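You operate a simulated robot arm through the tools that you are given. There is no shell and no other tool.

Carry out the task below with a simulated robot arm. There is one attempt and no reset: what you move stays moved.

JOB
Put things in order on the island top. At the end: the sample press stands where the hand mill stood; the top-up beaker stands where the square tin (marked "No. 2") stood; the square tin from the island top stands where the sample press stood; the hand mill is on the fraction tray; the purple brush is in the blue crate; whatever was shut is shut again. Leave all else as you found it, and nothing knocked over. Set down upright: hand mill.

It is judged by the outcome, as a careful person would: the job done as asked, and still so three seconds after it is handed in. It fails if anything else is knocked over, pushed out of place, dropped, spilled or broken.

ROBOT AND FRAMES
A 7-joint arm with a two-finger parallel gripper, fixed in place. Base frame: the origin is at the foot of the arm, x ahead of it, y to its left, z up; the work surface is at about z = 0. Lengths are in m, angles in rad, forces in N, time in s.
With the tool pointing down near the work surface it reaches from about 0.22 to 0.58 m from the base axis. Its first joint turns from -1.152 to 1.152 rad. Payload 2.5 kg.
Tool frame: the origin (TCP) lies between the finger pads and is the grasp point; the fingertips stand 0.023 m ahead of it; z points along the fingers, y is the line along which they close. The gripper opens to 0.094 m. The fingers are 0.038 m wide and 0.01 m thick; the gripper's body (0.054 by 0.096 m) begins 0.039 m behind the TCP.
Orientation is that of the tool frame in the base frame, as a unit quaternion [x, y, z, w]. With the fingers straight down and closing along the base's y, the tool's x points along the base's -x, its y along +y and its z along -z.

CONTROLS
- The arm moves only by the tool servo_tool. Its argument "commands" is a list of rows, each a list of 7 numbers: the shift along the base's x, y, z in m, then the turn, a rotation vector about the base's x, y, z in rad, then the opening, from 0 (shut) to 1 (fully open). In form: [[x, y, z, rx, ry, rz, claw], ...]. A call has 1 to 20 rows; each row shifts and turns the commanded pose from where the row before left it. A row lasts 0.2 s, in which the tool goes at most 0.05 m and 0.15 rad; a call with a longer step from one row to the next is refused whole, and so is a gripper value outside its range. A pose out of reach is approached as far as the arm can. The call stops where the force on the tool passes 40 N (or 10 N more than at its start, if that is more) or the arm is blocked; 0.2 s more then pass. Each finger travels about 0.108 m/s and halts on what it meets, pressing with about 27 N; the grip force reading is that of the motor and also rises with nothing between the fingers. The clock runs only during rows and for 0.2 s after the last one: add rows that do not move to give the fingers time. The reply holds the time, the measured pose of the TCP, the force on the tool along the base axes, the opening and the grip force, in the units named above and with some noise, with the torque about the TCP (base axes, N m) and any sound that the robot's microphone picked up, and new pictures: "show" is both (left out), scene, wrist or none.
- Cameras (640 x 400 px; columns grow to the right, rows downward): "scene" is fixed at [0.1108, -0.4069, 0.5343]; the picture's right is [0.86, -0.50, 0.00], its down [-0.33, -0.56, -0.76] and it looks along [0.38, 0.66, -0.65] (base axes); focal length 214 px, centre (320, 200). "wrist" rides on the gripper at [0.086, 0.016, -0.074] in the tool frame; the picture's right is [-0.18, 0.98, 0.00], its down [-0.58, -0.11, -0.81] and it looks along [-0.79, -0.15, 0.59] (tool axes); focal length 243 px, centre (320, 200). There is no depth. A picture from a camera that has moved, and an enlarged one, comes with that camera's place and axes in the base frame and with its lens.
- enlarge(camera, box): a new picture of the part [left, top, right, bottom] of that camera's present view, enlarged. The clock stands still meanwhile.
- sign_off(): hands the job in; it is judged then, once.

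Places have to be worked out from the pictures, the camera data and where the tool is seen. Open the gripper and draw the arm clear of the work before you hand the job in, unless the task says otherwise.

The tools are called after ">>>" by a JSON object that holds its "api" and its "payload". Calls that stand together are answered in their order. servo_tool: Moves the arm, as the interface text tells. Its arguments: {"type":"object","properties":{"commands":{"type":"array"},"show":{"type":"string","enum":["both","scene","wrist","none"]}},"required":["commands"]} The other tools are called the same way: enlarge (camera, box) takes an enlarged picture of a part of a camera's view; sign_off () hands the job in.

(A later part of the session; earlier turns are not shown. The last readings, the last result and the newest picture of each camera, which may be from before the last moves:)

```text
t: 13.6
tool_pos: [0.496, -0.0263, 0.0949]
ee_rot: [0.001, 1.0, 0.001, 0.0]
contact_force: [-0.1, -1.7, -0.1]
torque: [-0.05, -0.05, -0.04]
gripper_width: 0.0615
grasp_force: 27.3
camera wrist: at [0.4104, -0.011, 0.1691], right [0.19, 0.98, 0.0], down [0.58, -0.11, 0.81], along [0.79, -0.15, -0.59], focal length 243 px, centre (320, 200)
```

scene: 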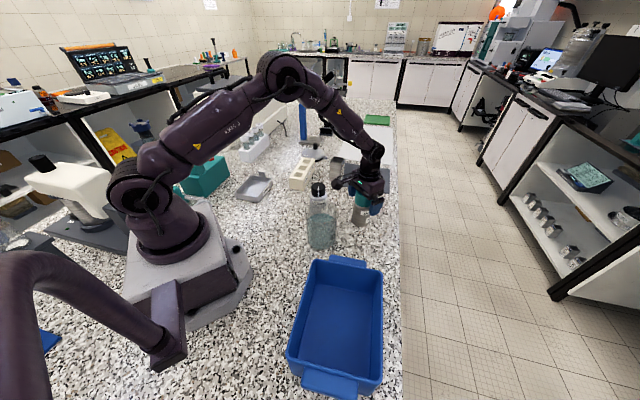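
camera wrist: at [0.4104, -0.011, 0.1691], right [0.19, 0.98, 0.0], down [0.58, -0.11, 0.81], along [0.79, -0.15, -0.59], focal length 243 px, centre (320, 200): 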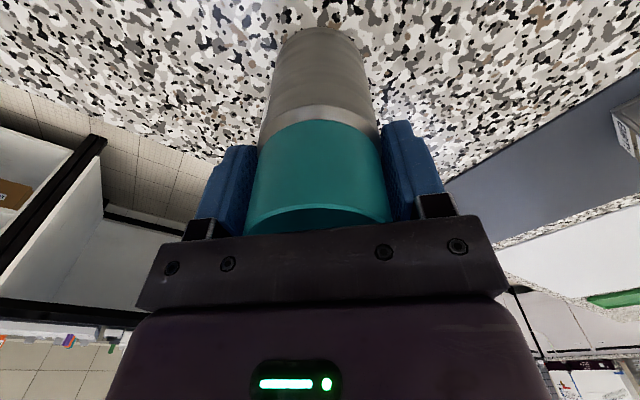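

It is gripped at 0.0615 m wide with 27 N. I'll lift a little and check it comes up whole.

>>> {"api": "servo_tool", "payload": {"commands": [[0, 0, 0.005, 0, 0, 0, 0.2], [0, 0, 0.01, 0, 0, 0, 0.2], [0, 0, 0.015, 0, 0, 0, 0.2], [0, 0, 0.02, 0, 0, 0, 0.2], [0, 0, 0, 0, 0, 0, 0.2]], "show": "both"}}

```text
t: 14.8
tool_pos: [0.4963, -0.0279, 0.1431]
ee_rot: [0.001, 1.0, 0.001, 0.0]
contact_force: [0.4, 0.8, -5.4]
torque: [0.05, -0.03, 0.01]
gripper_width: 0.0614
grasp_force: 27.1
camera wrist: at [0.4104, -0.0115, 0.2183], right [0.19, 0.98, 0.0], down [0.58, -0.11, 0.81], along [0.79, -0.15, -0.59], focal length 243 px, centre (320, 200)
```

scene: 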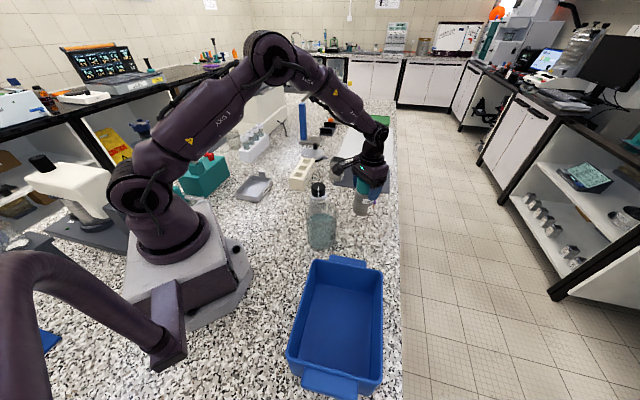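
wrist: 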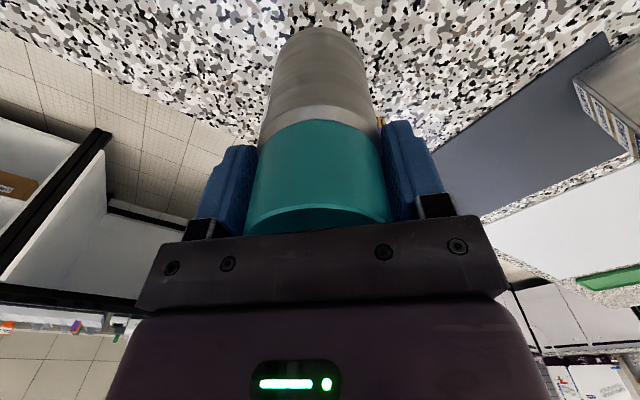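

The mill came up whole, with a steady view and about 5.4 N weight. I'll raise it and carry it above everything to over the tray, turning the yaw with the arm.

>>> {"api": "servo_tool", "payload": {"commands": [[0, 0, 0.03, 0, 0, 0, 0.2], [0, 0, 0.04, 0, 0, 0, 0.2], [0, 0, 0.04, 0, 0, 0, 0.2], [-0.008, 0.011, 0.02, 0, 0, 0.04, 0.2], [-0.02, 0.026, 0.007, 0, 0, 0.08, 0.2], [-0.028, 0.036, 0, 0, 0, 0.09, 0.2], [-0.028, 0.036, 0, 0, 0, 0.09, 0.2], [-0.028, 0.036, 0, 0, 0, 0.09, 0.2], [-0.028, 0.036, 0, 0, 0, 0.09, 0.2], [-0.028, 0.036, 0, 0, 0, 0.09, 0.2], [-0.028, 0.036, 0, 0, 0, 0.09, 0.2], [-0.026, 0.036, 0, 0, 0, 0.09, 0.2], [-0.022, 0.03, 0, 0, 0, 0.09, 0.2], [-0.013, 0.018, 0, 0, 0, 0.06, 0.2], [-0.007, 0.008, 0, 0, 0, 0.04, 0.2], [0, 0, 0, 0, 0, 0, 0.2], [0, 0, 0, 0, 0, 0, 0.2]], "show": "both"}}

```text
t: 18.4
tool_pos: [0.2325, 0.3196, 0.2816]
ee_rot: [-0.452, 0.892, 0.0, -0.001]
contact_force: [0.9, 0.7, -4.9]
torque: [0.01, 0.0, -0.01]
gripper_width: 0.0612
grasp_force: 26.7
camera wrist: at [0.169, 0.2571, 0.3561], right [-0.68, 0.73, 0.0], down [0.43, 0.4, 0.81], along [0.59, 0.55, -0.59], focal length 243 px, centre (320, 200)
```

scene: 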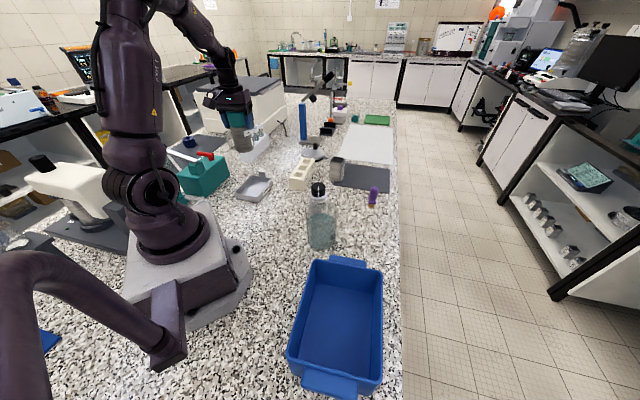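
wrist: 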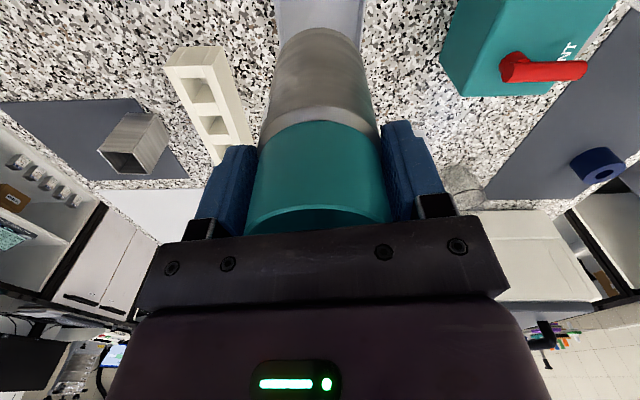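

The mill is upright above the tray and the readings are steady. Cross-checking with the scene camera puts the tray centre at about (0.231, 0.3155), so I'll correct by a few mm and descend to just above the tray floor.

>>> {"api": "servo_tool", "payload": {"commands": [[-0.001, -0.003, -0.02, 0, 0, 0, 0.2], [0, 0, -0.035, 0, 0, 0, 0.2], [0, 0, -0.035, 0, 0, 0, 0.2], [0, 0, -0.035, 0, 0, 0, 0.2], [0, 0, -0.025, 0, 0, 0, 0.2], [0, 0, -0.015, 0, 0, 0, 0.2], [0, 0, -0.006, 0, 0, 0, 0.2], [0, 0, 0, 0, 0, 0, 0.2]], "show": "both"}}

```text
t: 20.2
tool_pos: [0.2328, 0.3163, 0.1102]
ee_rot: [-0.453, 0.892, 0.0, 0.0]
contact_force: [0.9, 0.0, -5.6]
torque: [0.0, -0.07, -0.01]
gripper_width: 0.0613
grasp_force: 27.0
camera wrist: at [0.169, 0.2549, 0.1846], right [-0.68, 0.73, 0.0], down [0.43, 0.4, 0.81], along [0.59, 0.55, -0.59], focal length 243 px, centre (320, 200)
```

scene: 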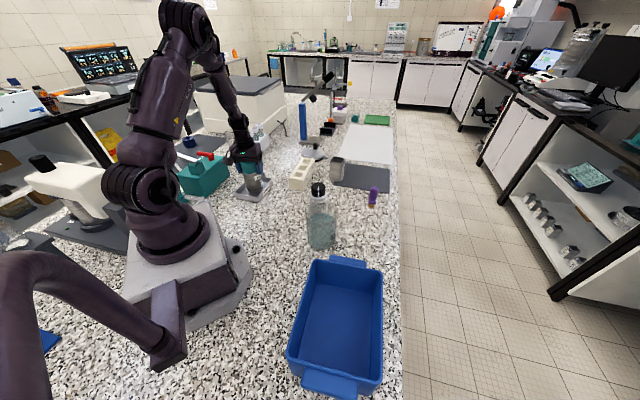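
wrist: 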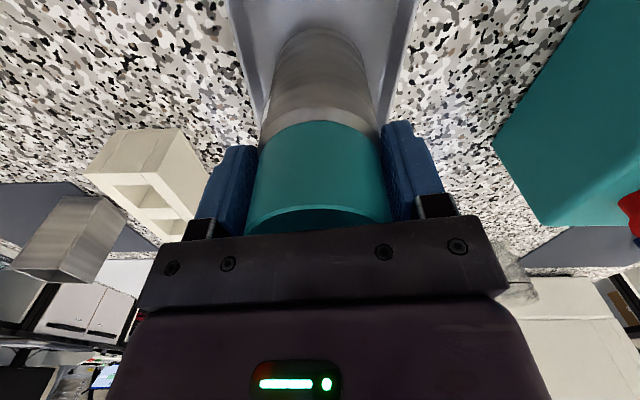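

The mill is inside the tray outline, about 1 cm above its floor. I'll zoom in to confirm its footprint clears the walls.

>>> {"api": "enlarge", "payload": {"camera": "scene", "box": [215, 145, 295, 210]}}

>>> {"api": "enlarge", "payload": {"camera": "wrist", "box": [220, 0, 420, 130]}}

```text
6.15 times, centred on (255, 178) of scene
camera zoom: at [0.1108, -0.4069, 0.5343], right [0.86, -0.5, 0.0], down [-0.33, -0.56, -0.76], along [0.38, 0.66, -0.65], focal length 1320 px, centre (720, 338)
```

zoom: 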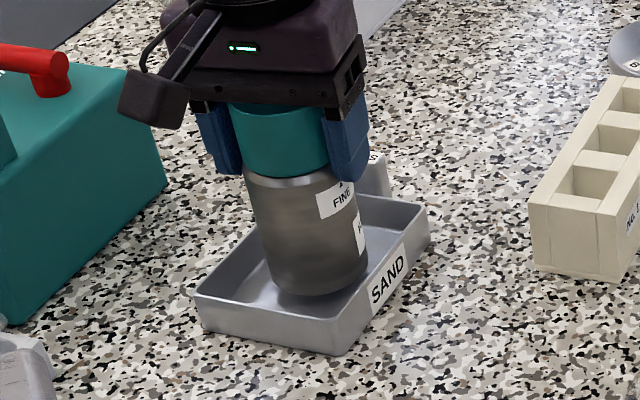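

```text
3.08 times, centred on (320, 65) of wrist
camera zoom: at [0.169, 0.2549, 0.1846], right [-0.68, 0.73, 0.0], down [0.43, 0.4, 0.81], along [0.59, 0.55, -0.59], focal length 746 px, centre (320, 615)
```

zoom: 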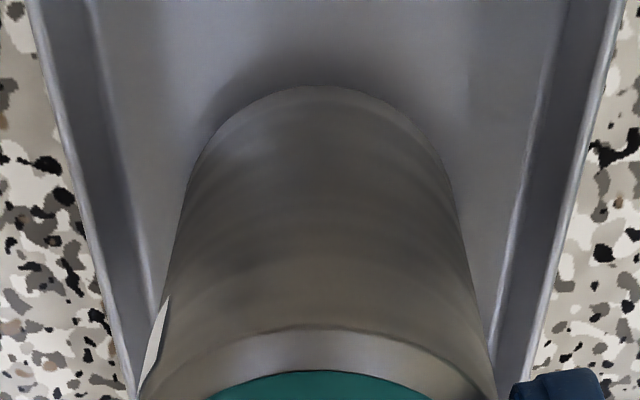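

The mill is well centred between the tray walls. I'll lower it in small steps until it touches the floor.

>>> {"api": "servo_tool", "payload": {"commands": [[0, 0, -0.003, 0, 0, 0, 0.2], [0, 0, -0.003, 0, 0, 0, 0.2], [0, 0, -0.002, 0, 0, 0, 0.2], [0, 0, -0.002, 0, 0, 0, 0.2], [0, 0, 0, 0, 0, 0, 0.2]], "show": "none"}}

```text
t: 21.4
tool_pos: [0.2318, 0.3149, 0.1011]
ee_rot: [-0.453, 0.892, 0.0, 0.0]
contact_force: [-0.9, -0.1, -5.3]
torque: [0.05, 0.0, 0.03]
gripper_width: 0.0611
grasp_force: 27.3
```

The full weight is still on the tool, so there is no contact yet at z = 0.101. I'll continue in 1 mm steps.

>>> {"api": "servo_tool", "payload": {"commands": [[0, 0, -0.001, 0, 0, 0, 0.2], [0, 0, -0.001, 0, 0, 0, 0.2], [0, 0, 0, 0, 0, 0, 0.2]], "show": "none"}}

>>> {"api": "servo_tool", "payload": {"commands": [[0, 0, -0.001, 0, 0, 0, 0.2], [0, 0, 0, 0, 0, 0, 0.2]], "show": "none"}}

```text
t: 22.2
tool_pos: [0.2325, 0.3153, 0.0981]
ee_rot: [-0.452, 0.892, 0.001, 0.0]
contact_force: [-0.9, -0.8, 2.9]
torque: [-0.02, 0.15, 0.02]
gripper_width: 0.0613
grasp_force: 27.1
```

```text
t: 22.8
tool_pos: [0.2319, 0.3156, 0.0981]
ee_rot: [-0.452, 0.892, 0.0, 0.002]
contact_force: [-2.0, -4.9, 19.6]
torque: [-0.42, -0.04, -0.03]
gripper_width: 0.0613
grasp_force: 27.0
```

Contact was made at z ≈ 0.098 and the last step pressed slightly. I'll ease up 1 mm to relieve it, then open slowly.

>>> {"api": "servo_tool", "payload": {"commands": [[0, 0, 0.0012, 0, 0, 0, 0.2], [0, 0, 0, 0, 0, 0, 0.2]], "show": "none"}}

>>> {"api": "servo_tool", "payload": {"commands": [[0, 0, 0, 0, 0, 0, 0.68], [0, 0, 0, 0, 0, 0, 0.8], [0, 0, 0, 0, 0, 0, 1], [0, 0, 0, 0, 0, 0, 1], [0, 0, 0, 0, 0, 0, 1]], "show": "both"}}

```text
t: 23.4
tool_pos: [0.2315, 0.3151, 0.0986]
ee_rot: [-0.452, 0.892, 0.0, 0.001]
contact_force: [2.8, 1.1, 1.4]
torque: [0.17, -0.37, -0.02]
gripper_width: 0.0615
grasp_force: 27.4
```

```text
t: 24.6
tool_pos: [0.2317, 0.3165, 0.099]
ee_rot: [-0.452, 0.892, 0.0, 0.0]
contact_force: [0.0, 0.7, -0.1]
torque: [-0.01, 0.01, -0.02]
gripper_width: 0.0939
grasp_force: 0.0
camera wrist: at [0.1674, 0.2549, 0.1732], right [-0.68, 0.73, 0.0], down [0.43, 0.4, 0.81], along [0.59, 0.55, -0.59], focal length 243 px, centre (320, 200)
```

scene: 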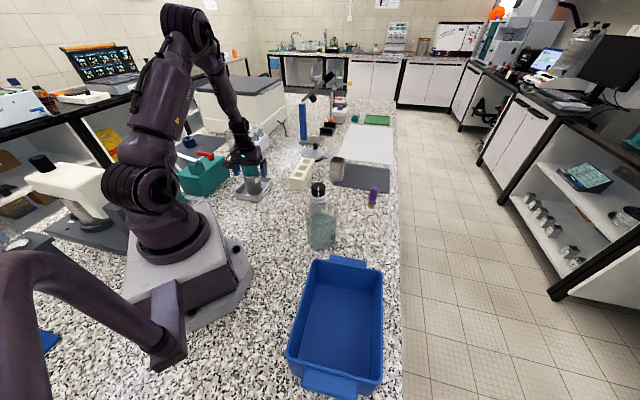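
wrist: 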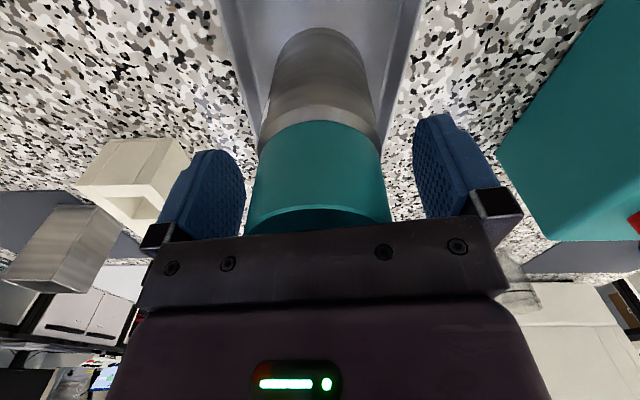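

Released cleanly, and the mill stands upright in the tray. I'll rise straight up, then move over to above the sample press.

>>> {"api": "servo_tool", "payload": {"commands": [[0, 0, 0.015, 0, 0, 0, 1], [0, 0, 0.03, 0, 0, 0, 1], [0, 0, 0.04, 0, 0, 0, 1], [0, 0, 0.045, 0, 0, 0, 1], [0.01, -0.015, 0.03, 0, 0, -0.05, 1], [0.02, -0.03, 0, 0, 0, -0.12, 1], [0.022, -0.034, 0, 0, 0, -0.13, 1], [0.022, -0.034, 0, 0, 0, -0.13, 1], [0.022, -0.034, 0, 0, 0, -0.13, 1], [0.022, -0.034, 0, 0, 0, -0.13, 1], [0.022, -0.034, 0, 0, 0, -0.13, 1], [0.0163, -0.023, 0, 0, 0, -0.119, 1], [0, 0, 0, 0, 0, 0, 1], [0, 0, 0, 0, 0, 0, 1]], "show": "both"}}

```text
t: 27.6
tool_pos: [0.3862, 0.0792, 0.2589]
ee_rot: [0.001, 1.0, 0.001, 0.0]
contact_force: [0.1, -0.3, 0.8]
torque: [0.0, -0.03, -0.01]
gripper_width: 0.0939
grasp_force: 0.1
camera wrist: at [0.3, 0.0941, 0.3326], right [0.19, 0.98, 0.0], down [0.58, -0.11, 0.81], along [0.79, -0.15, -0.59], focal length 243 px, centre (320, 200)
```

scene: 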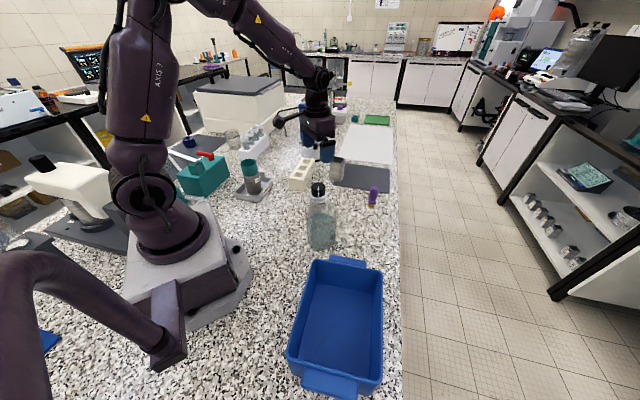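
wrist: 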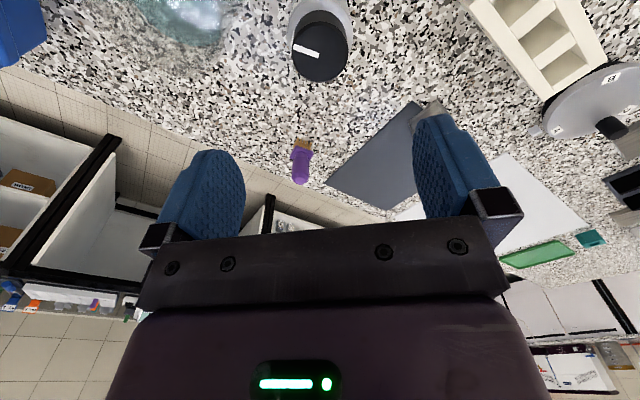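

The press cap is directly below. I'll enlarge to refine its position and shoulder height, and check the mill in the tray.

>>> {"api": "enlarge", "payload": {"camera": "wrist", "box": [260, 0, 380, 90]}}

>>> {"api": "enlarge", "payload": {"camera": "scene", "box": [220, 145, 348, 225]}}

>>> {"api": "enlarge", "payload": {"camera": "wrist", "box": [120, 0, 250, 80]}}

```text
4.44 times, centred on (320, 45) of wrist
camera zoom: at [0.3, 0.0941, 0.3326], right [0.19, 0.98, 0.0], down [0.58, -0.11, 0.81], along [0.79, -0.15, -0.59], focal length 1078 px, centre (320, 889)
```

zoom: 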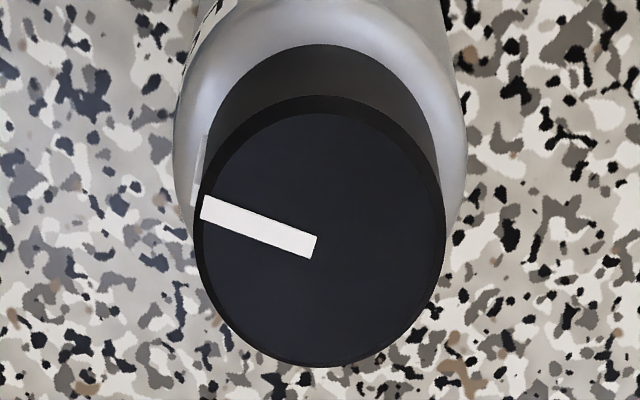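

```text
5.00 times, centred on (284, 185) of scene
camera zoom: at [0.1108, -0.4069, 0.5343], right [0.86, -0.5, 0.0], down [-0.33, -0.56, -0.76], along [0.38, 0.66, -0.65], focal length 1072 px, centre (500, 275)
```

zoom: 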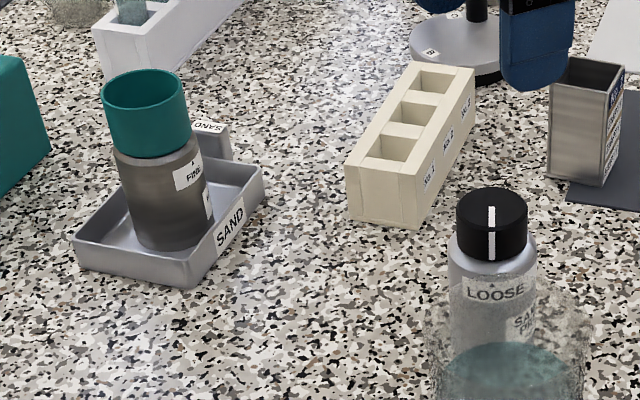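

```text
4.92 times, centred on (185, 40) of wrist
camera zoom: at [0.3, 0.0941, 0.3326], right [0.19, 0.98, 0.0], down [0.58, -0.11, 0.81], along [0.79, -0.15, -0.59], focal length 1194 px, centre (985, 988)
```

zoom: 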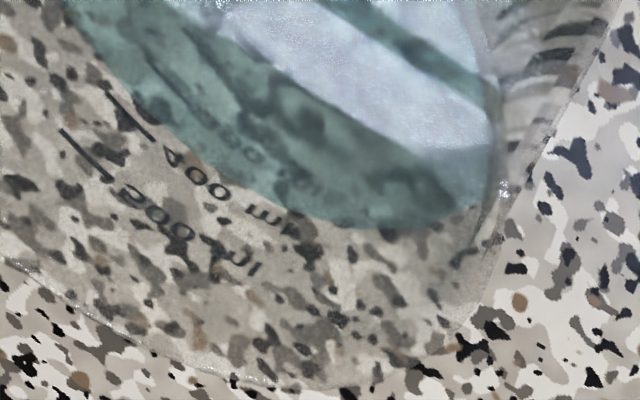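

Press centre refined to (0.389, 0.078), cap top at about 0.1185, body up to about 0.09. I'll descend so the pads hold the metal body with the palm staying off the loose cap (TCP z ≈ 0.085).

>>> {"api": "servo_tool", "payload": {"commands": [[0.003, -0.001, -0.04, 0, 0, 0, 1], [0, 0, -0.04, 0, 0, 0, 1], [0, 0, -0.035, 0, 0, 0, 1], [0, 0, -0.025, 0, 0, 0, 1], [0, 0, -0.018, 0, 0, 0, 1], [0, 0, -0.01, 0, 0, 0, 1], [0, 0, -0.006, 0, 0, 0, 1], [0, 0, 0, 0, 0, 0, 1], [0, 0, 0, 0, 0, 0, 1]], "show": "both"}}

```text
t: 29.6
tool_pos: [0.3904, 0.0765, 0.0845]
ee_rot: [0.0, 1.0, 0.0, -0.001]
contact_force: [0.9, -0.1, 0.5]
torque: [0.01, 0.01, 0.01]
gripper_width: 0.094
grasp_force: 0.0
camera wrist: at [0.3044, 0.0923, 0.1592], right [0.18, 0.98, 0.0], down [0.58, -0.11, 0.81], along [0.79, -0.15, -0.59], focal length 243 px, centre (320, 200)
```

scene: 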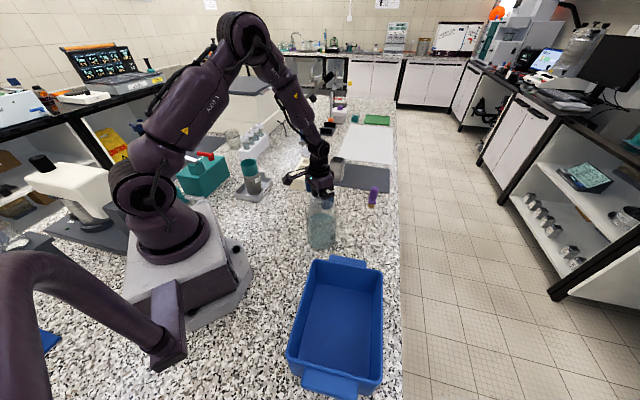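
wrist: 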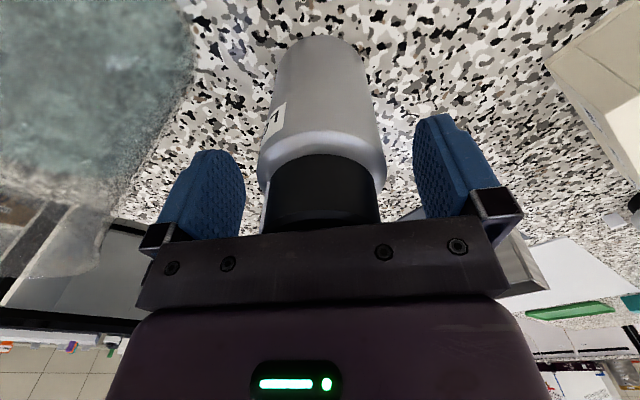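

The press body is centred between the fingers and the cap is free of the palm. Closing on the body.

>>> {"api": "servo_tool", "payload": {"commands": [[0, 0, 0, 0, 0, 0, 0.75], [0, 0, 0, 0, 0, 0, 0.5], [0, 0, 0, 0, 0, 0, 0.3], [0, 0, 0, 0, 0, 0, 0.3], [0, 0, 0, 0, 0, 0, 0.3]], "show": "wrist"}}

```text
t: 30.8
tool_pos: [0.391, 0.077, 0.0839]
ee_rot: [0.0, 1.0, 0.0, 0.0]
contact_force: [0.8, 3.2, 0.7]
torque: [0.06, -0.01, 0.01]
gripper_width: 0.0597
grasp_force: 26.8
camera wrist: at [0.3044, 0.0924, 0.1594], right [0.18, 0.98, 0.0], down [0.58, -0.11, 0.81], along [0.79, -0.15, -0.59], focal length 243 px, centre (320, 200)
```

wrist: 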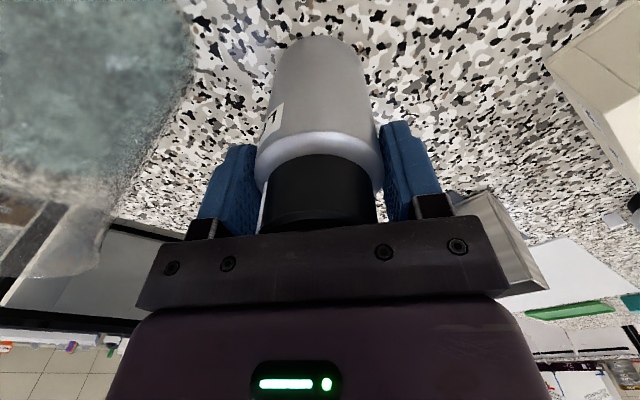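

Gripped at 0.0597 m. I'll lift gently and check the cap stays on.

>>> {"api": "servo_tool", "payload": {"commands": [[0, 0, 0.005, 0, 0, 0, 0.3], [0, 0, 0.01, 0, 0, 0, 0.3], [0, 0, 0.02, 0, 0, 0, 0.3], [0, 0, 0.03, 0, 0, 0, 0.3], [0, 0, 0, 0, 0, 0, 0.3]], "show": "both"}}

```text
t: 32.0
tool_pos: [0.3915, 0.0776, 0.1494]
ee_rot: [0.0, 1.0, 0.0, 0.0]
contact_force: [0.7, 0.1, -4.0]
torque: [-0.01, -0.04, 0.02]
gripper_width: 0.0596
grasp_force: 27.3
camera wrist: at [0.3059, 0.0927, 0.2235], right [0.18, 0.98, 0.0], down [0.58, -0.11, 0.81], along [0.79, -0.15, -0.59], focal length 243 px, centre (320, 200)
```

scene: 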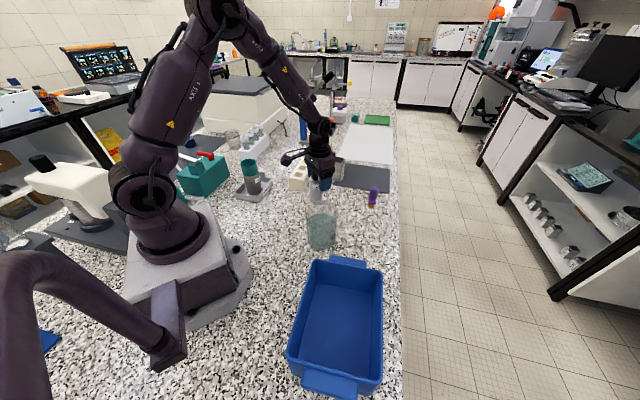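
wrist: 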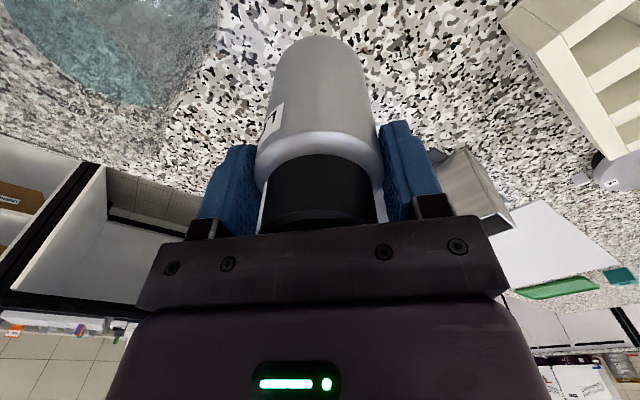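

The press is held steady with its cap in place. I'll carry it by the measured offset (+0.105, -0.1035) to the mill's old spot and start lowering.

>>> {"api": "servo_tool", "payload": {"commands": [[0.005, -0.005, 0.015, 0, 0, 0, 0.3], [0.015, -0.0145, 0.01, 0, 0, 0, 0.3], [0.025, -0.025, 0, 0, 0, 0, 0.3], [0.025, -0.025, 0, 0, 0, 0, 0.3], [0.02, -0.02, 0, 0, 0, 0, 0.3], [0.01, -0.01, 0, 0, 0, 0, 0.3], [0.005, -0.004, -0.01, 0, 0, 0, 0.3], [0, 0, -0.025, 0, 0, 0, 0.3], [0, 0, -0.025, 0, 0, 0, 0.3], [0, 0, -0.015, 0, 0, 0, 0.3], [0, 0, 0, 0, 0, 0, 0.3]], "show": "both"}}

```text
t: 34.4
tool_pos: [0.496, -0.0271, 0.1011]
ee_rot: [0.0, 1.0, 0.0, 0.0]
contact_force: [0.1, 0.4, -5.2]
torque: [0.04, 0.02, 0.01]
gripper_width: 0.0597
grasp_force: 26.5
camera wrist: at [0.4097, -0.0111, 0.1751], right [0.18, 0.98, 0.0], down [0.58, -0.11, 0.81], along [0.79, -0.15, -0.59], focal length 243 px, centre (320, 200)
```

scene: 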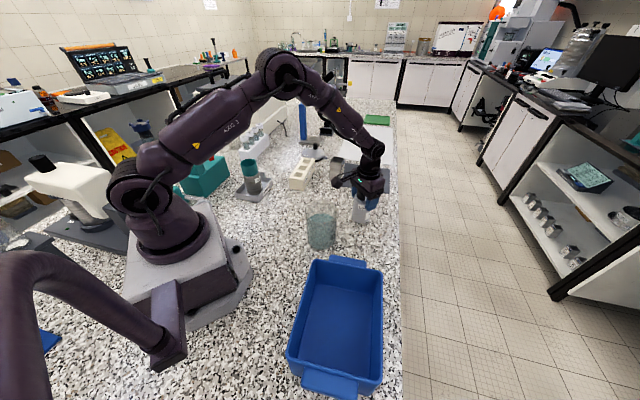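
wrist: 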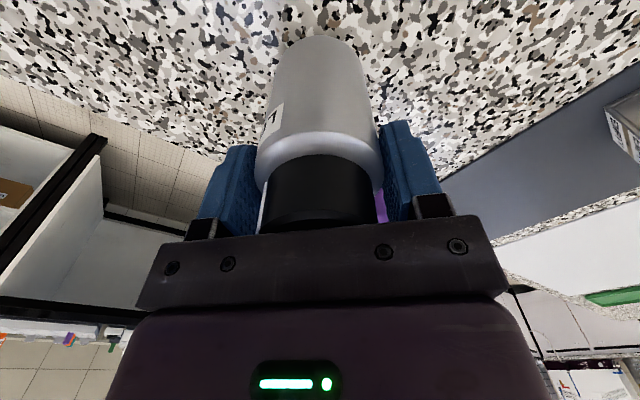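

Over the spot with the base about 1.6 cm up. Lowering most of the way, then 1 mm steps.

>>> {"api": "servo_tool", "payload": {"commands": [[0, 0, -0.006, 0, 0, 0, 0.3], [0, 0, -0.005, 0, 0, 0, 0.3], [0, 0, -0.003, 0, 0, 0, 0.3], [0, 0, -0.001, 0, 0, 0, 0.3], [0, 0, 0, 0, 0, 0, 0.3]], "show": "none"}}

>>> {"api": "servo_tool", "payload": {"commands": [[0, 0, -0.001, 0, 0, 0, 0.3], [0, 0, 0, 0, 0, 0, 0.3]], "show": "none"}}

```text
t: 35.6
tool_pos: [0.4967, -0.0259, 0.0852]
ee_rot: [-0.001, 1.0, 0.0, 0.0]
contact_force: [-1.7, 0.2, 0.7]
torque: [-0.02, 0.13, -0.01]
gripper_width: 0.0596
grasp_force: 27.1
```

```text
t: 36.2
tool_pos: [0.4961, -0.0277, 0.0842]
ee_rot: [0.0, 1.0, 0.0, 0.001]
contact_force: [-4.7, 1.6, 16.6]
torque: [-0.2, 0.41, -0.08]
gripper_width: 0.0597
grasp_force: 27.2
```

It is on the surface (the weight reversed to about +16 N). I'll ease up 1 mm and open slowly.

>>> {"api": "servo_tool", "payload": {"commands": [[0, 0, 0.001, 0, 0, 0, 0.3], [0, 0, 0, 0, 0, 0, 0.3]], "show": "none"}}

>>> {"api": "servo_tool", "payload": {"commands": [[0, 0, 0, 0, 0, 0, 0.67], [0, 0, 0, 0, 0, 0, 0.8], [0, 0, 0, 0, 0, 0, 1], [0, 0, 0, 0, 0, 0, 1], [0, 0, 0, 0, 0, 0, 1]], "show": "both"}}

```text
t: 36.8
tool_pos: [0.4966, -0.0274, 0.0849]
ee_rot: [0.0, 1.0, 0.0, 0.001]
contact_force: [2.5, 3.2, 7.7]
torque: [-0.01, -0.14, 0.01]
gripper_width: 0.0596
grasp_force: 27.3
```

```text
t: 38.0
tool_pos: [0.4968, -0.0269, 0.0832]
ee_rot: [0.0, 1.0, 0.0, 0.0]
contact_force: [-0.2, 0.5, -1.3]
torque: [0.04, -0.02, 0.0]
gripper_width: 0.0941
grasp_force: 0.0
camera wrist: at [0.41, -0.0115, 0.159], right [0.18, 0.98, 0.0], down [0.58, -0.11, 0.81], along [0.79, -0.15, -0.59], focal length 243 px, centre (320, 200)
```

scene: 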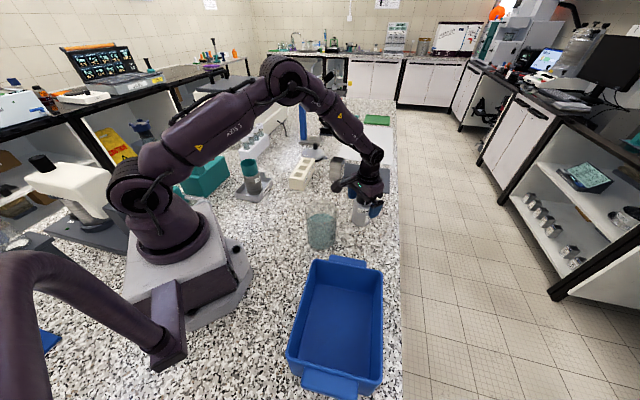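
wrist: 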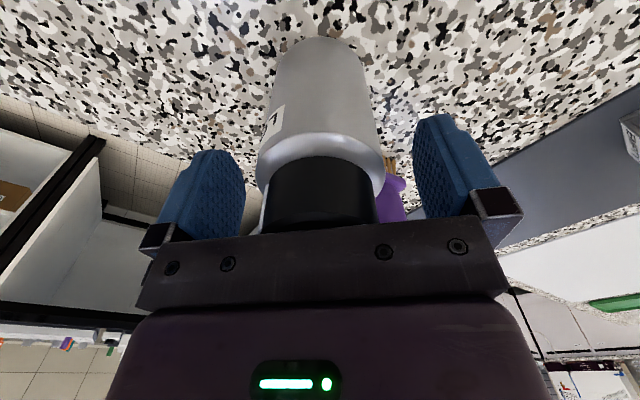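

The press stands released at the mill's old spot. I'll rise and go towards the tin with yaw 40.5°, so the fingers close square to its faces, and tilt the tool 15° outward for reach.

>>> {"api": "servo_tool", "payload": {"commands": [[0, 0, 0.02, 0, 0, 0, 1], [0, 0, 0.04, 0, 0, 0, 1], [0, 0, 0.045, 0, 0, 0, 1], [0, 0.01, 0.04, 0, 0, 0, 1], [0.005, 0.035, 0.01, 0, 0, 0.101, 1], [0.005, 0.035, 0.01, 0, 0, 0.101, 1], [0.005, 0.035, 0, 0, 0, 0.101, 1], [0.005, 0.035, 0, 0, 0, 0.101, 1], [0.005, 0.035, 0, 0, 0, 0.101, 1], [0.005, 0.032, 0, 0, 0, 0.101, 1], [0.003, 0.02, 0, 0, 0, 0.101, 1], [0, 0, 0, 0.085, -0.0995, 0, 1], [0, 0, 0, 0.085, -0.0995, 0, 1], [0, 0, 0, 0, 0, 0, 1], [0, 0, 0, 0, 0, 0, 1]], "show": "both"}}

```text
t: 41.2
tool_pos: [0.5306, 0.2095, 0.2489]
ee_rot: [-0.343, 0.93, 0.045, 0.122]
contact_force: [0.4, 0.5, 0.4]
torque: [0.02, 0.0, -0.01]
gripper_width: 0.0938
grasp_force: 0.1
camera wrist: at [0.4411, 0.1547, 0.2987], right [-0.5, 0.86, 0.05], down [0.34, 0.15, 0.93], along [0.8, 0.48, -0.37], focal length 243 px, centre (320, 200)
```

scene: 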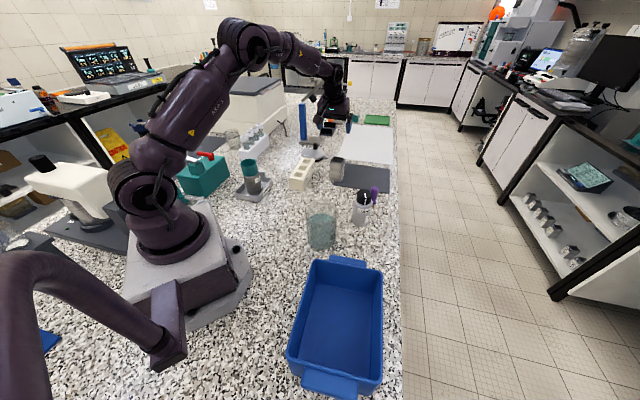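
wrist: 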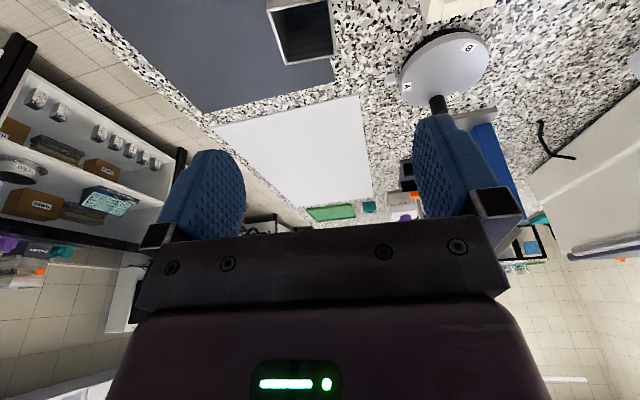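

The tool now tilts exactly 15° toward azimuth 40.5° with its closing axis horizontal. I'll check the alignment with the tin's edges.

>>> {"api": "enlarge", "payload": {"camera": "wrist", "box": [230, 0, 370, 80]}}

>>> {"api": "enlarge", "payload": {"camera": "scene", "box": [300, 80, 420, 230]}}

```text
4.57 times, centred on (300, 40) of wrist
camera zoom: at [0.4411, 0.1547, 0.2987], right [-0.5, 0.86, 0.05], down [0.34, 0.15, 0.93], along [0.8, 0.48, -0.37], focal length 1109 px, centre (411, 931)
```

zoom: 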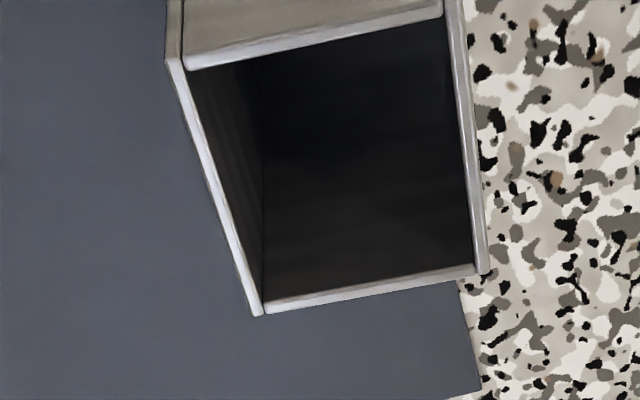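

```text
2.67 times, centred on (360, 155) of scene
camera zoom: at [0.1108, -0.4069, 0.5343], right [0.86, -0.5, 0.0], down [-0.33, -0.56, -0.76], along [0.38, 0.66, -0.65], focal length 572 px, centre (213, 320)
```

zoom: 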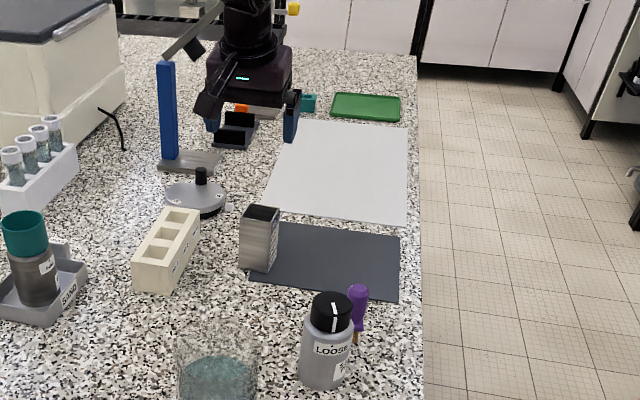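

The tin's edges measure about 40.3° and its centre (0.565, 0.223), which matches. I'll descend around it to TCP z ≈ 0.066.

>>> {"api": "servo_tool", "payload": {"commands": [[0.0172, 0.0066, -0.045, 0, 0, 0, 1], [0.0172, 0.0066, -0.045, 0, 0, 0, 1], [0, 0, -0.025, 0, 0, 0, 1], [0, 0, -0.02, 0, 0, 0, 1], [0, 0, 0, 0, 0, 0, 1], [0, 0, 0, 0, 0, 0, 1]], "show": "both"}}

```text
t: 42.6
tool_pos: [0.5624, 0.2242, 0.1132]
ee_rot: [-0.343, 0.93, 0.045, 0.123]
contact_force: [0.2, 0.1, 0.5]
torque: [-0.01, -0.01, -0.01]
gripper_width: 0.094
grasp_force: 0.0
camera wrist: at [0.4741, 0.1687, 0.1627], right [-0.5, 0.86, 0.05], down [0.34, 0.15, 0.93], along [0.8, 0.48, -0.37], focal length 243 px, centre (320, 200)
```

scene: 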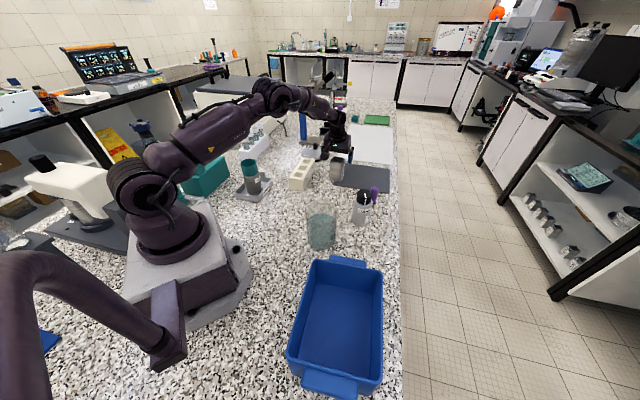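
wrist: 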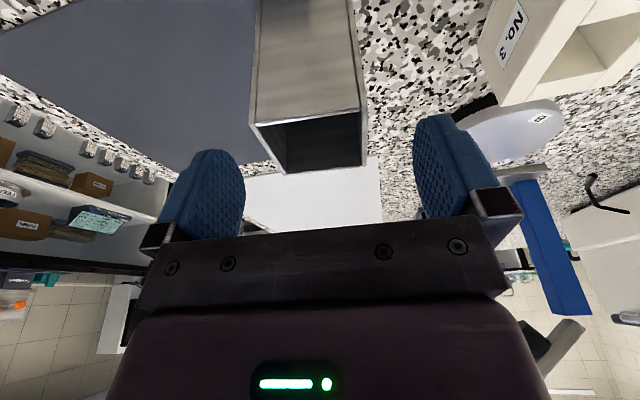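

Tracking well, with the tin between the fingers. A small lateral correction, then down to grasp height.

>>> {"api": "servo_tool", "payload": {"commands": [[0.002, -0.002, -0.018, 0, 0, 0, 1], [0, 0, -0.015, 0, 0, 0, 1], [0, 0, -0.008, 0, 0, 0, 1], [0, 0, -0.005, 0, 0, 0, 1], [0, 0, 0, 0, 0, 0, 1], [0, 0, 0, 0, 0, 0, 1]], "show": "both"}}

```text
t: 44.0
tool_pos: [0.5658, 0.2208, 0.0688]
ee_rot: [-0.343, 0.93, 0.045, 0.122]
contact_force: [-0.4, -0.2, 0.1]
torque: [-0.04, 0.02, 0.01]
gripper_width: 0.0941
grasp_force: 0.0
camera wrist: at [0.4771, 0.1657, 0.1184], right [-0.5, 0.86, 0.05], down [0.34, 0.15, 0.93], along [0.8, 0.48, -0.37], focal length 243 px, centre (320, 200)
```

scene: 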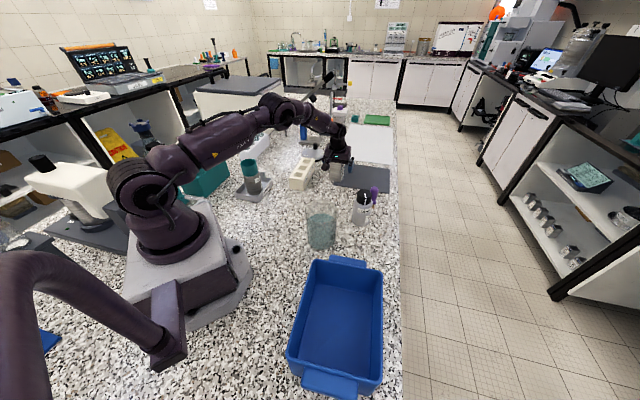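
wrist: 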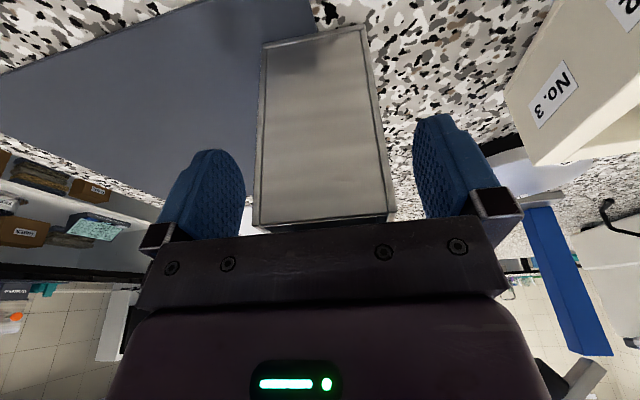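

The tin is centred between the pads with no contact. Closing.

>>> {"api": "servo_tool", "payload": {"commands": [[0, 0, 0, 0, 0, 0, 0.7], [0, 0, 0, 0, 0, 0, 0.5], [0, 0, 0, 0, 0, 0, 0.3], [0, 0, 0, 0, 0, 0, 0.3], [0, 0, 0, 0, 0, 0, 0.3]], "show": "wrist"}}

```text
t: 45.2
tool_pos: [0.5663, 0.2209, 0.0688]
ee_rot: [-0.343, 0.93, 0.045, 0.123]
contact_force: [-0.2, 0.2, -0.3]
torque: [-0.02, 0.02, -0.01]
gripper_width: 0.0496
grasp_force: 26.8
camera wrist: at [0.477, 0.1657, 0.1185], right [-0.5, 0.86, 0.05], down [0.34, 0.15, 0.93], along [0.8, 0.48, -0.37], focal length 243 px, centre (320, 200)
```

wrist: 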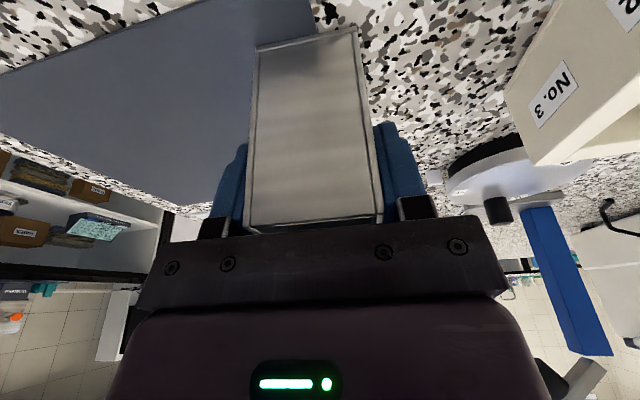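

Gripped at 0.0496 m. Lifting gently.

>>> {"api": "servo_tool", "payload": {"commands": [[0, 0, 0.005, 0, 0, 0, 0.3], [0, 0, 0.01, 0, 0, 0, 0.3], [0, 0, 0.02, 0, 0, 0, 0.3], [0, 0, 0.03, 0, 0, 0, 0.3], [0, 0, 0, 0, 0, 0, 0.3]], "show": "both"}}

```text
t: 46.4
tool_pos: [0.5653, 0.2217, 0.1342]
ee_rot: [-0.343, 0.93, 0.045, 0.122]
contact_force: [-0.7, -0.5, -1.3]
torque: [-0.03, 0.0, -0.03]
gripper_width: 0.0496
grasp_force: 27.1
camera wrist: at [0.4768, 0.1665, 0.1837], right [-0.5, 0.86, 0.05], down [0.34, 0.15, 0.93], along [0.79, 0.48, -0.37], focal length 243 px, centre (320, 200)
```

scene: 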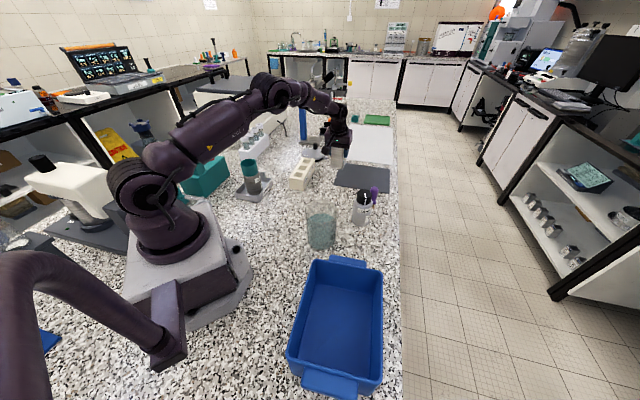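
wrist: 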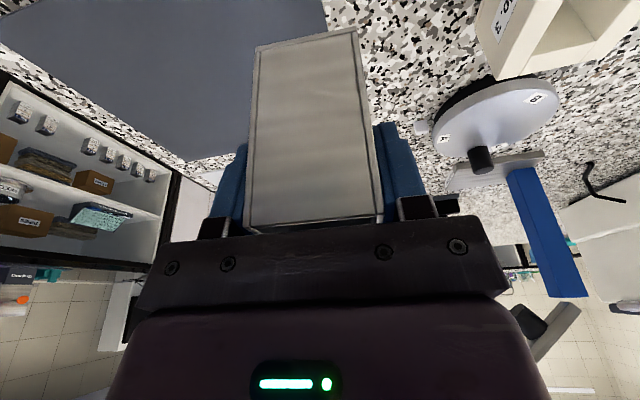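

The tin is up, light and steady. I'll carry it to the press's old spot at (0.3895, 0.0775) while turning the yaw back to 0, so the camera side stays clear of the beaker.

>>> {"api": "servo_tool", "payload": {"commands": [[-0.005, -0.004, 0.025, 0, 0, 0, 0.3], [-0.012, -0.01, 0.015, 0, 0, -0.06, 0.3], [-0.022, -0.018, 0, 0, 0, -0.1, 0.3], [-0.026, -0.021, 0, 0, 0, -0.1, 0.3], [-0.026, -0.021, 0, 0, 0, -0.1, 0.3], [-0.026, -0.021, 0, 0, 0, -0.1, 0.3], [-0.026, -0.021, 0, 0, 0, -0.1, 0.3], [-0.02, -0.017, 0, 0, 0, -0.1, 0.3], [-0.0125, -0.0103, 0, 0, 0, -0.047, 0.3], [0, 0, -0.02, 0, 0, 0, 0.3], [0, 0, -0.03, 0, 0, 0, 0.3], [0, 0, -0.02, 0, 0, 0, 0.3], [0, 0, 0, 0, 0, 0, 0.3], [0, 0, 0, 0, 0, 0, 0.3]], "show": "both"}}

```text
t: 49.4
tool_pos: [0.3897, 0.0768, 0.104]
ee_rot: [0.0, 0.991, 0.0, 0.131]
contact_force: [-0.1, -0.2, -1.3]
torque: [-0.01, 0.02, 0.02]
gripper_width: 0.0496
grasp_force: 27.2
camera wrist: at [0.2866, 0.0935, 0.1537], right [0.18, 0.98, 0.05], down [0.35, -0.11, 0.93], along [0.92, -0.15, -0.37], focal length 243 px, centre (320, 200)
```

scene: 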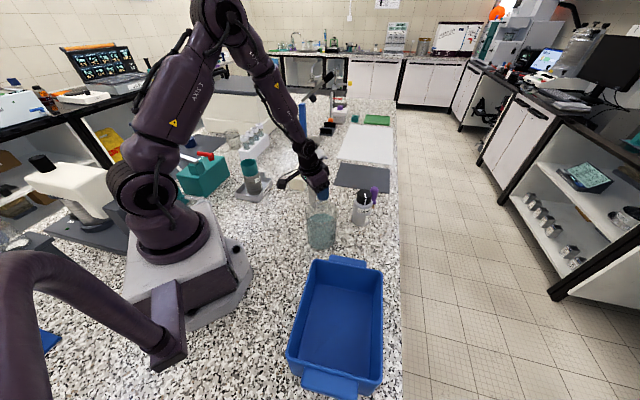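
wrist: 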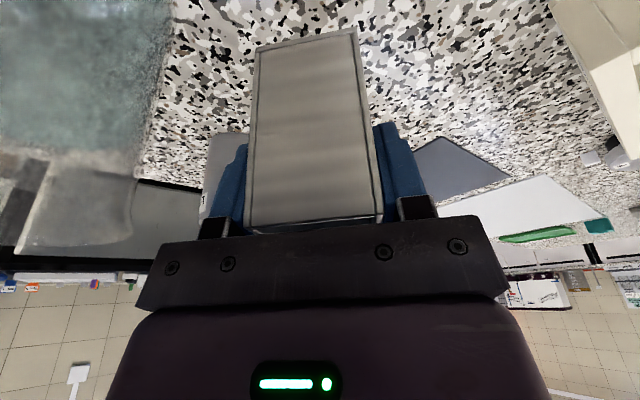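

The tin base is about 3.5 cm up over the spot. Lowering, then fine steps.

>>> {"api": "servo_tool", "payload": {"commands": [[0, 0, -0.012, 0, 0, 0, 0.3], [0, 0, -0.01, 0, 0, 0, 0.3], [0, 0, -0.006, 0, 0, 0, 0.3], [0, 0, -0.003, 0, 0, 0, 0.3], [0, 0, -0.001, 0, 0, 0, 0.3], [0, 0, 0, 0, 0, 0, 0.3]], "show": "none"}}

>>> {"api": "servo_tool", "payload": {"commands": [[0, 0, -0.001, 0, 0, 0, 0.3], [0, 0, -0.001, 0, 0, 0, 0.3], [0, 0, 0, 0, 0, 0, 0.3]], "show": "none"}}

```text
t: 50.8
tool_pos: [0.3895, 0.0784, 0.0719]
ee_rot: [0.0, 0.991, 0.0, 0.131]
contact_force: [-0.2, -0.4, -1.3]
torque: [-0.02, 0.02, 0.02]
gripper_width: 0.0498
grasp_force: 27.3
```

```text
t: 51.6
tool_pos: [0.39, 0.0777, 0.0695]
ee_rot: [0.0, 0.991, 0.0, 0.131]
contact_force: [0.4, -1.1, -1.1]
torque: [0.01, -0.02, -0.01]
gripper_width: 0.0498
grasp_force: 27.1
```

No contact yet at z = 0.0695. Continuing 1 mm at a time.

>>> {"api": "servo_tool", "payload": {"commands": [[0, 0, -0.001, 0, 0, 0, 0.3], [0, 0, 0, 0, 0, 0, 0.3]], "show": "none"}}

>>> {"api": "servo_tool", "payload": {"commands": [[0, 0, -0.001, 0, 0, 0, 0.3], [0, 0, 0, 0, 0, 0, 0.3]], "show": "none"}}

```text
t: 52.2
tool_pos: [0.3889, 0.0777, 0.0682]
ee_rot: [-0.001, 0.991, 0.0, 0.13]
contact_force: [-0.2, -0.6, -0.8]
torque: [0.0, -0.02, 0.01]
gripper_width: 0.0498
grasp_force: 27.3
```

```text
t: 52.8
tool_pos: [0.3892, 0.0776, 0.0666]
ee_rot: [-0.001, 0.991, 0.0, 0.131]
contact_force: [0.2, 0.6, -0.2]
torque: [-0.01, -0.01, 0.0]
gripper_width: 0.0497
grasp_force: 27.4
```

The weight is almost off the tool, so it's just touching. One more small step to confirm, then release.

>>> {"api": "servo_tool", "payload": {"commands": [[0, 0, -0.0007, 0, 0, 0, 0.3], [0, 0, 0, 0, 0, 0, 0.3]], "show": "both"}}

```text
t: 53.4
tool_pos: [0.3897, 0.0791, 0.067]
ee_rot: [0.0, 0.991, -0.001, 0.131]
contact_force: [-0.7, -0.1, -1.8]
torque: [-0.01, 0.01, 0.01]
gripper_width: 0.0499
grasp_force: 27.0
camera wrist: at [0.2871, 0.0933, 0.117], right [0.18, 0.98, 0.05], down [0.35, -0.11, 0.93], along [0.92, -0.15, -0.37], focal length 243 px, centre (320, 200)
```

scene: 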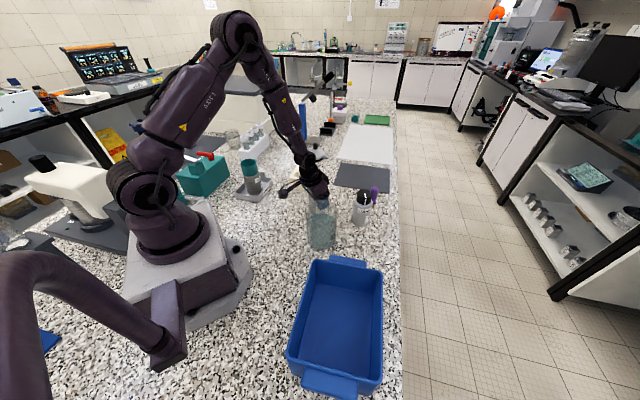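
wrist: 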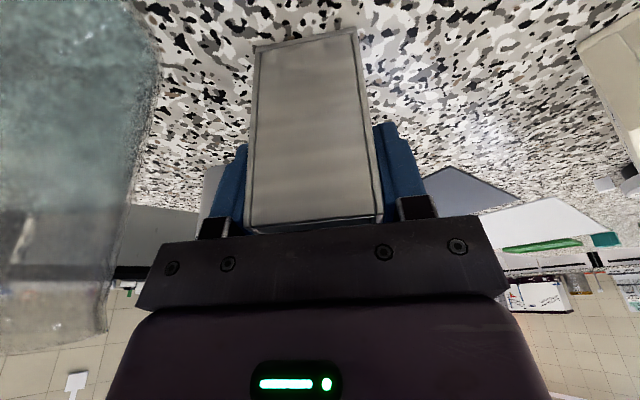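

The reading is back at about the tin's weight, so it isn't down yet. I'll keep lowering in 1 mm steps.

>>> {"api": "servo_tool", "payload": {"commands": [[0, 0, -0.001, 0, 0, 0, 0.3], [0, 0, 0, 0, 0, 0, 0.3]], "show": "none"}}

>>> {"api": "servo_tool", "payload": {"commands": [[0, 0, -0.001, 0, 0, 0, 0.3], [0, 0, 0, 0, 0, 0, 0.3]], "show": "none"}}

```text
t: 54.0
tool_pos: [0.3906, 0.0776, 0.0663]
ee_rot: [0.0, 0.991, 0.0, 0.131]
contact_force: [0.3, 0.4, -1.5]
torque: [-0.02, 0.02, 0.01]
gripper_width: 0.0496
grasp_force: 27.2
```

```text
t: 54.6
tool_pos: [0.3889, 0.0788, 0.0655]
ee_rot: [0.0, 0.991, 0.0, 0.131]
contact_force: [-7.5, -1.3, 18.6]
torque: [-0.03, 0.21, 0.03]
gripper_width: 0.0499
grasp_force: 27.6
```

Contact confirmed at z ≈ 0.0655. Easing up slightly and opening slowly.

>>> {"api": "servo_tool", "payload": {"commands": [[0, 0, 0.0008, 0, 0, 0, 0.3], [0, 0, 0, 0, 0, 0, 0.3], [0, 0, 0, 0, 0, 0, 0.57], [0, 0, 0, 0, 0, 0, 0.7], [0, 0, 0, 0, 0, 0, 0.9], [0, 0, 0, 0, 0, 0, 1], [0, 0, 0, 0, 0, 0, 1]], "show": "wrist"}}

```text
t: 56.2
tool_pos: [0.389, 0.0778, 0.0663]
ee_rot: [0.0, 0.991, 0.0, 0.131]
contact_force: [-0.1, -0.7, -0.4]
torque: [0.01, 0.01, 0.03]
gripper_width: 0.0938
grasp_force: 0.0
camera wrist: at [0.287, 0.0932, 0.1155], right [0.18, 0.98, 0.05], down [0.35, -0.11, 0.93], along [0.92, -0.15, -0.37], focal length 243 px, centre (320, 200)
```

wrist: 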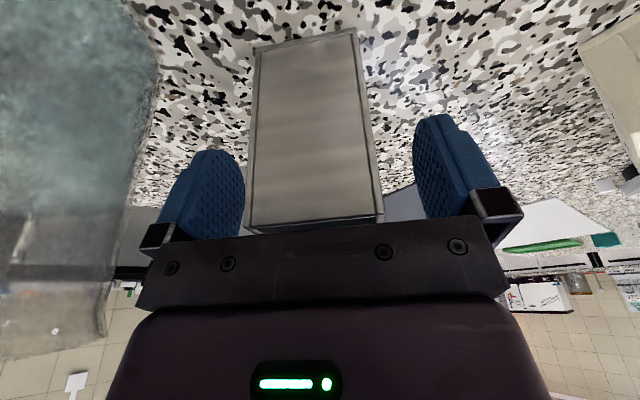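

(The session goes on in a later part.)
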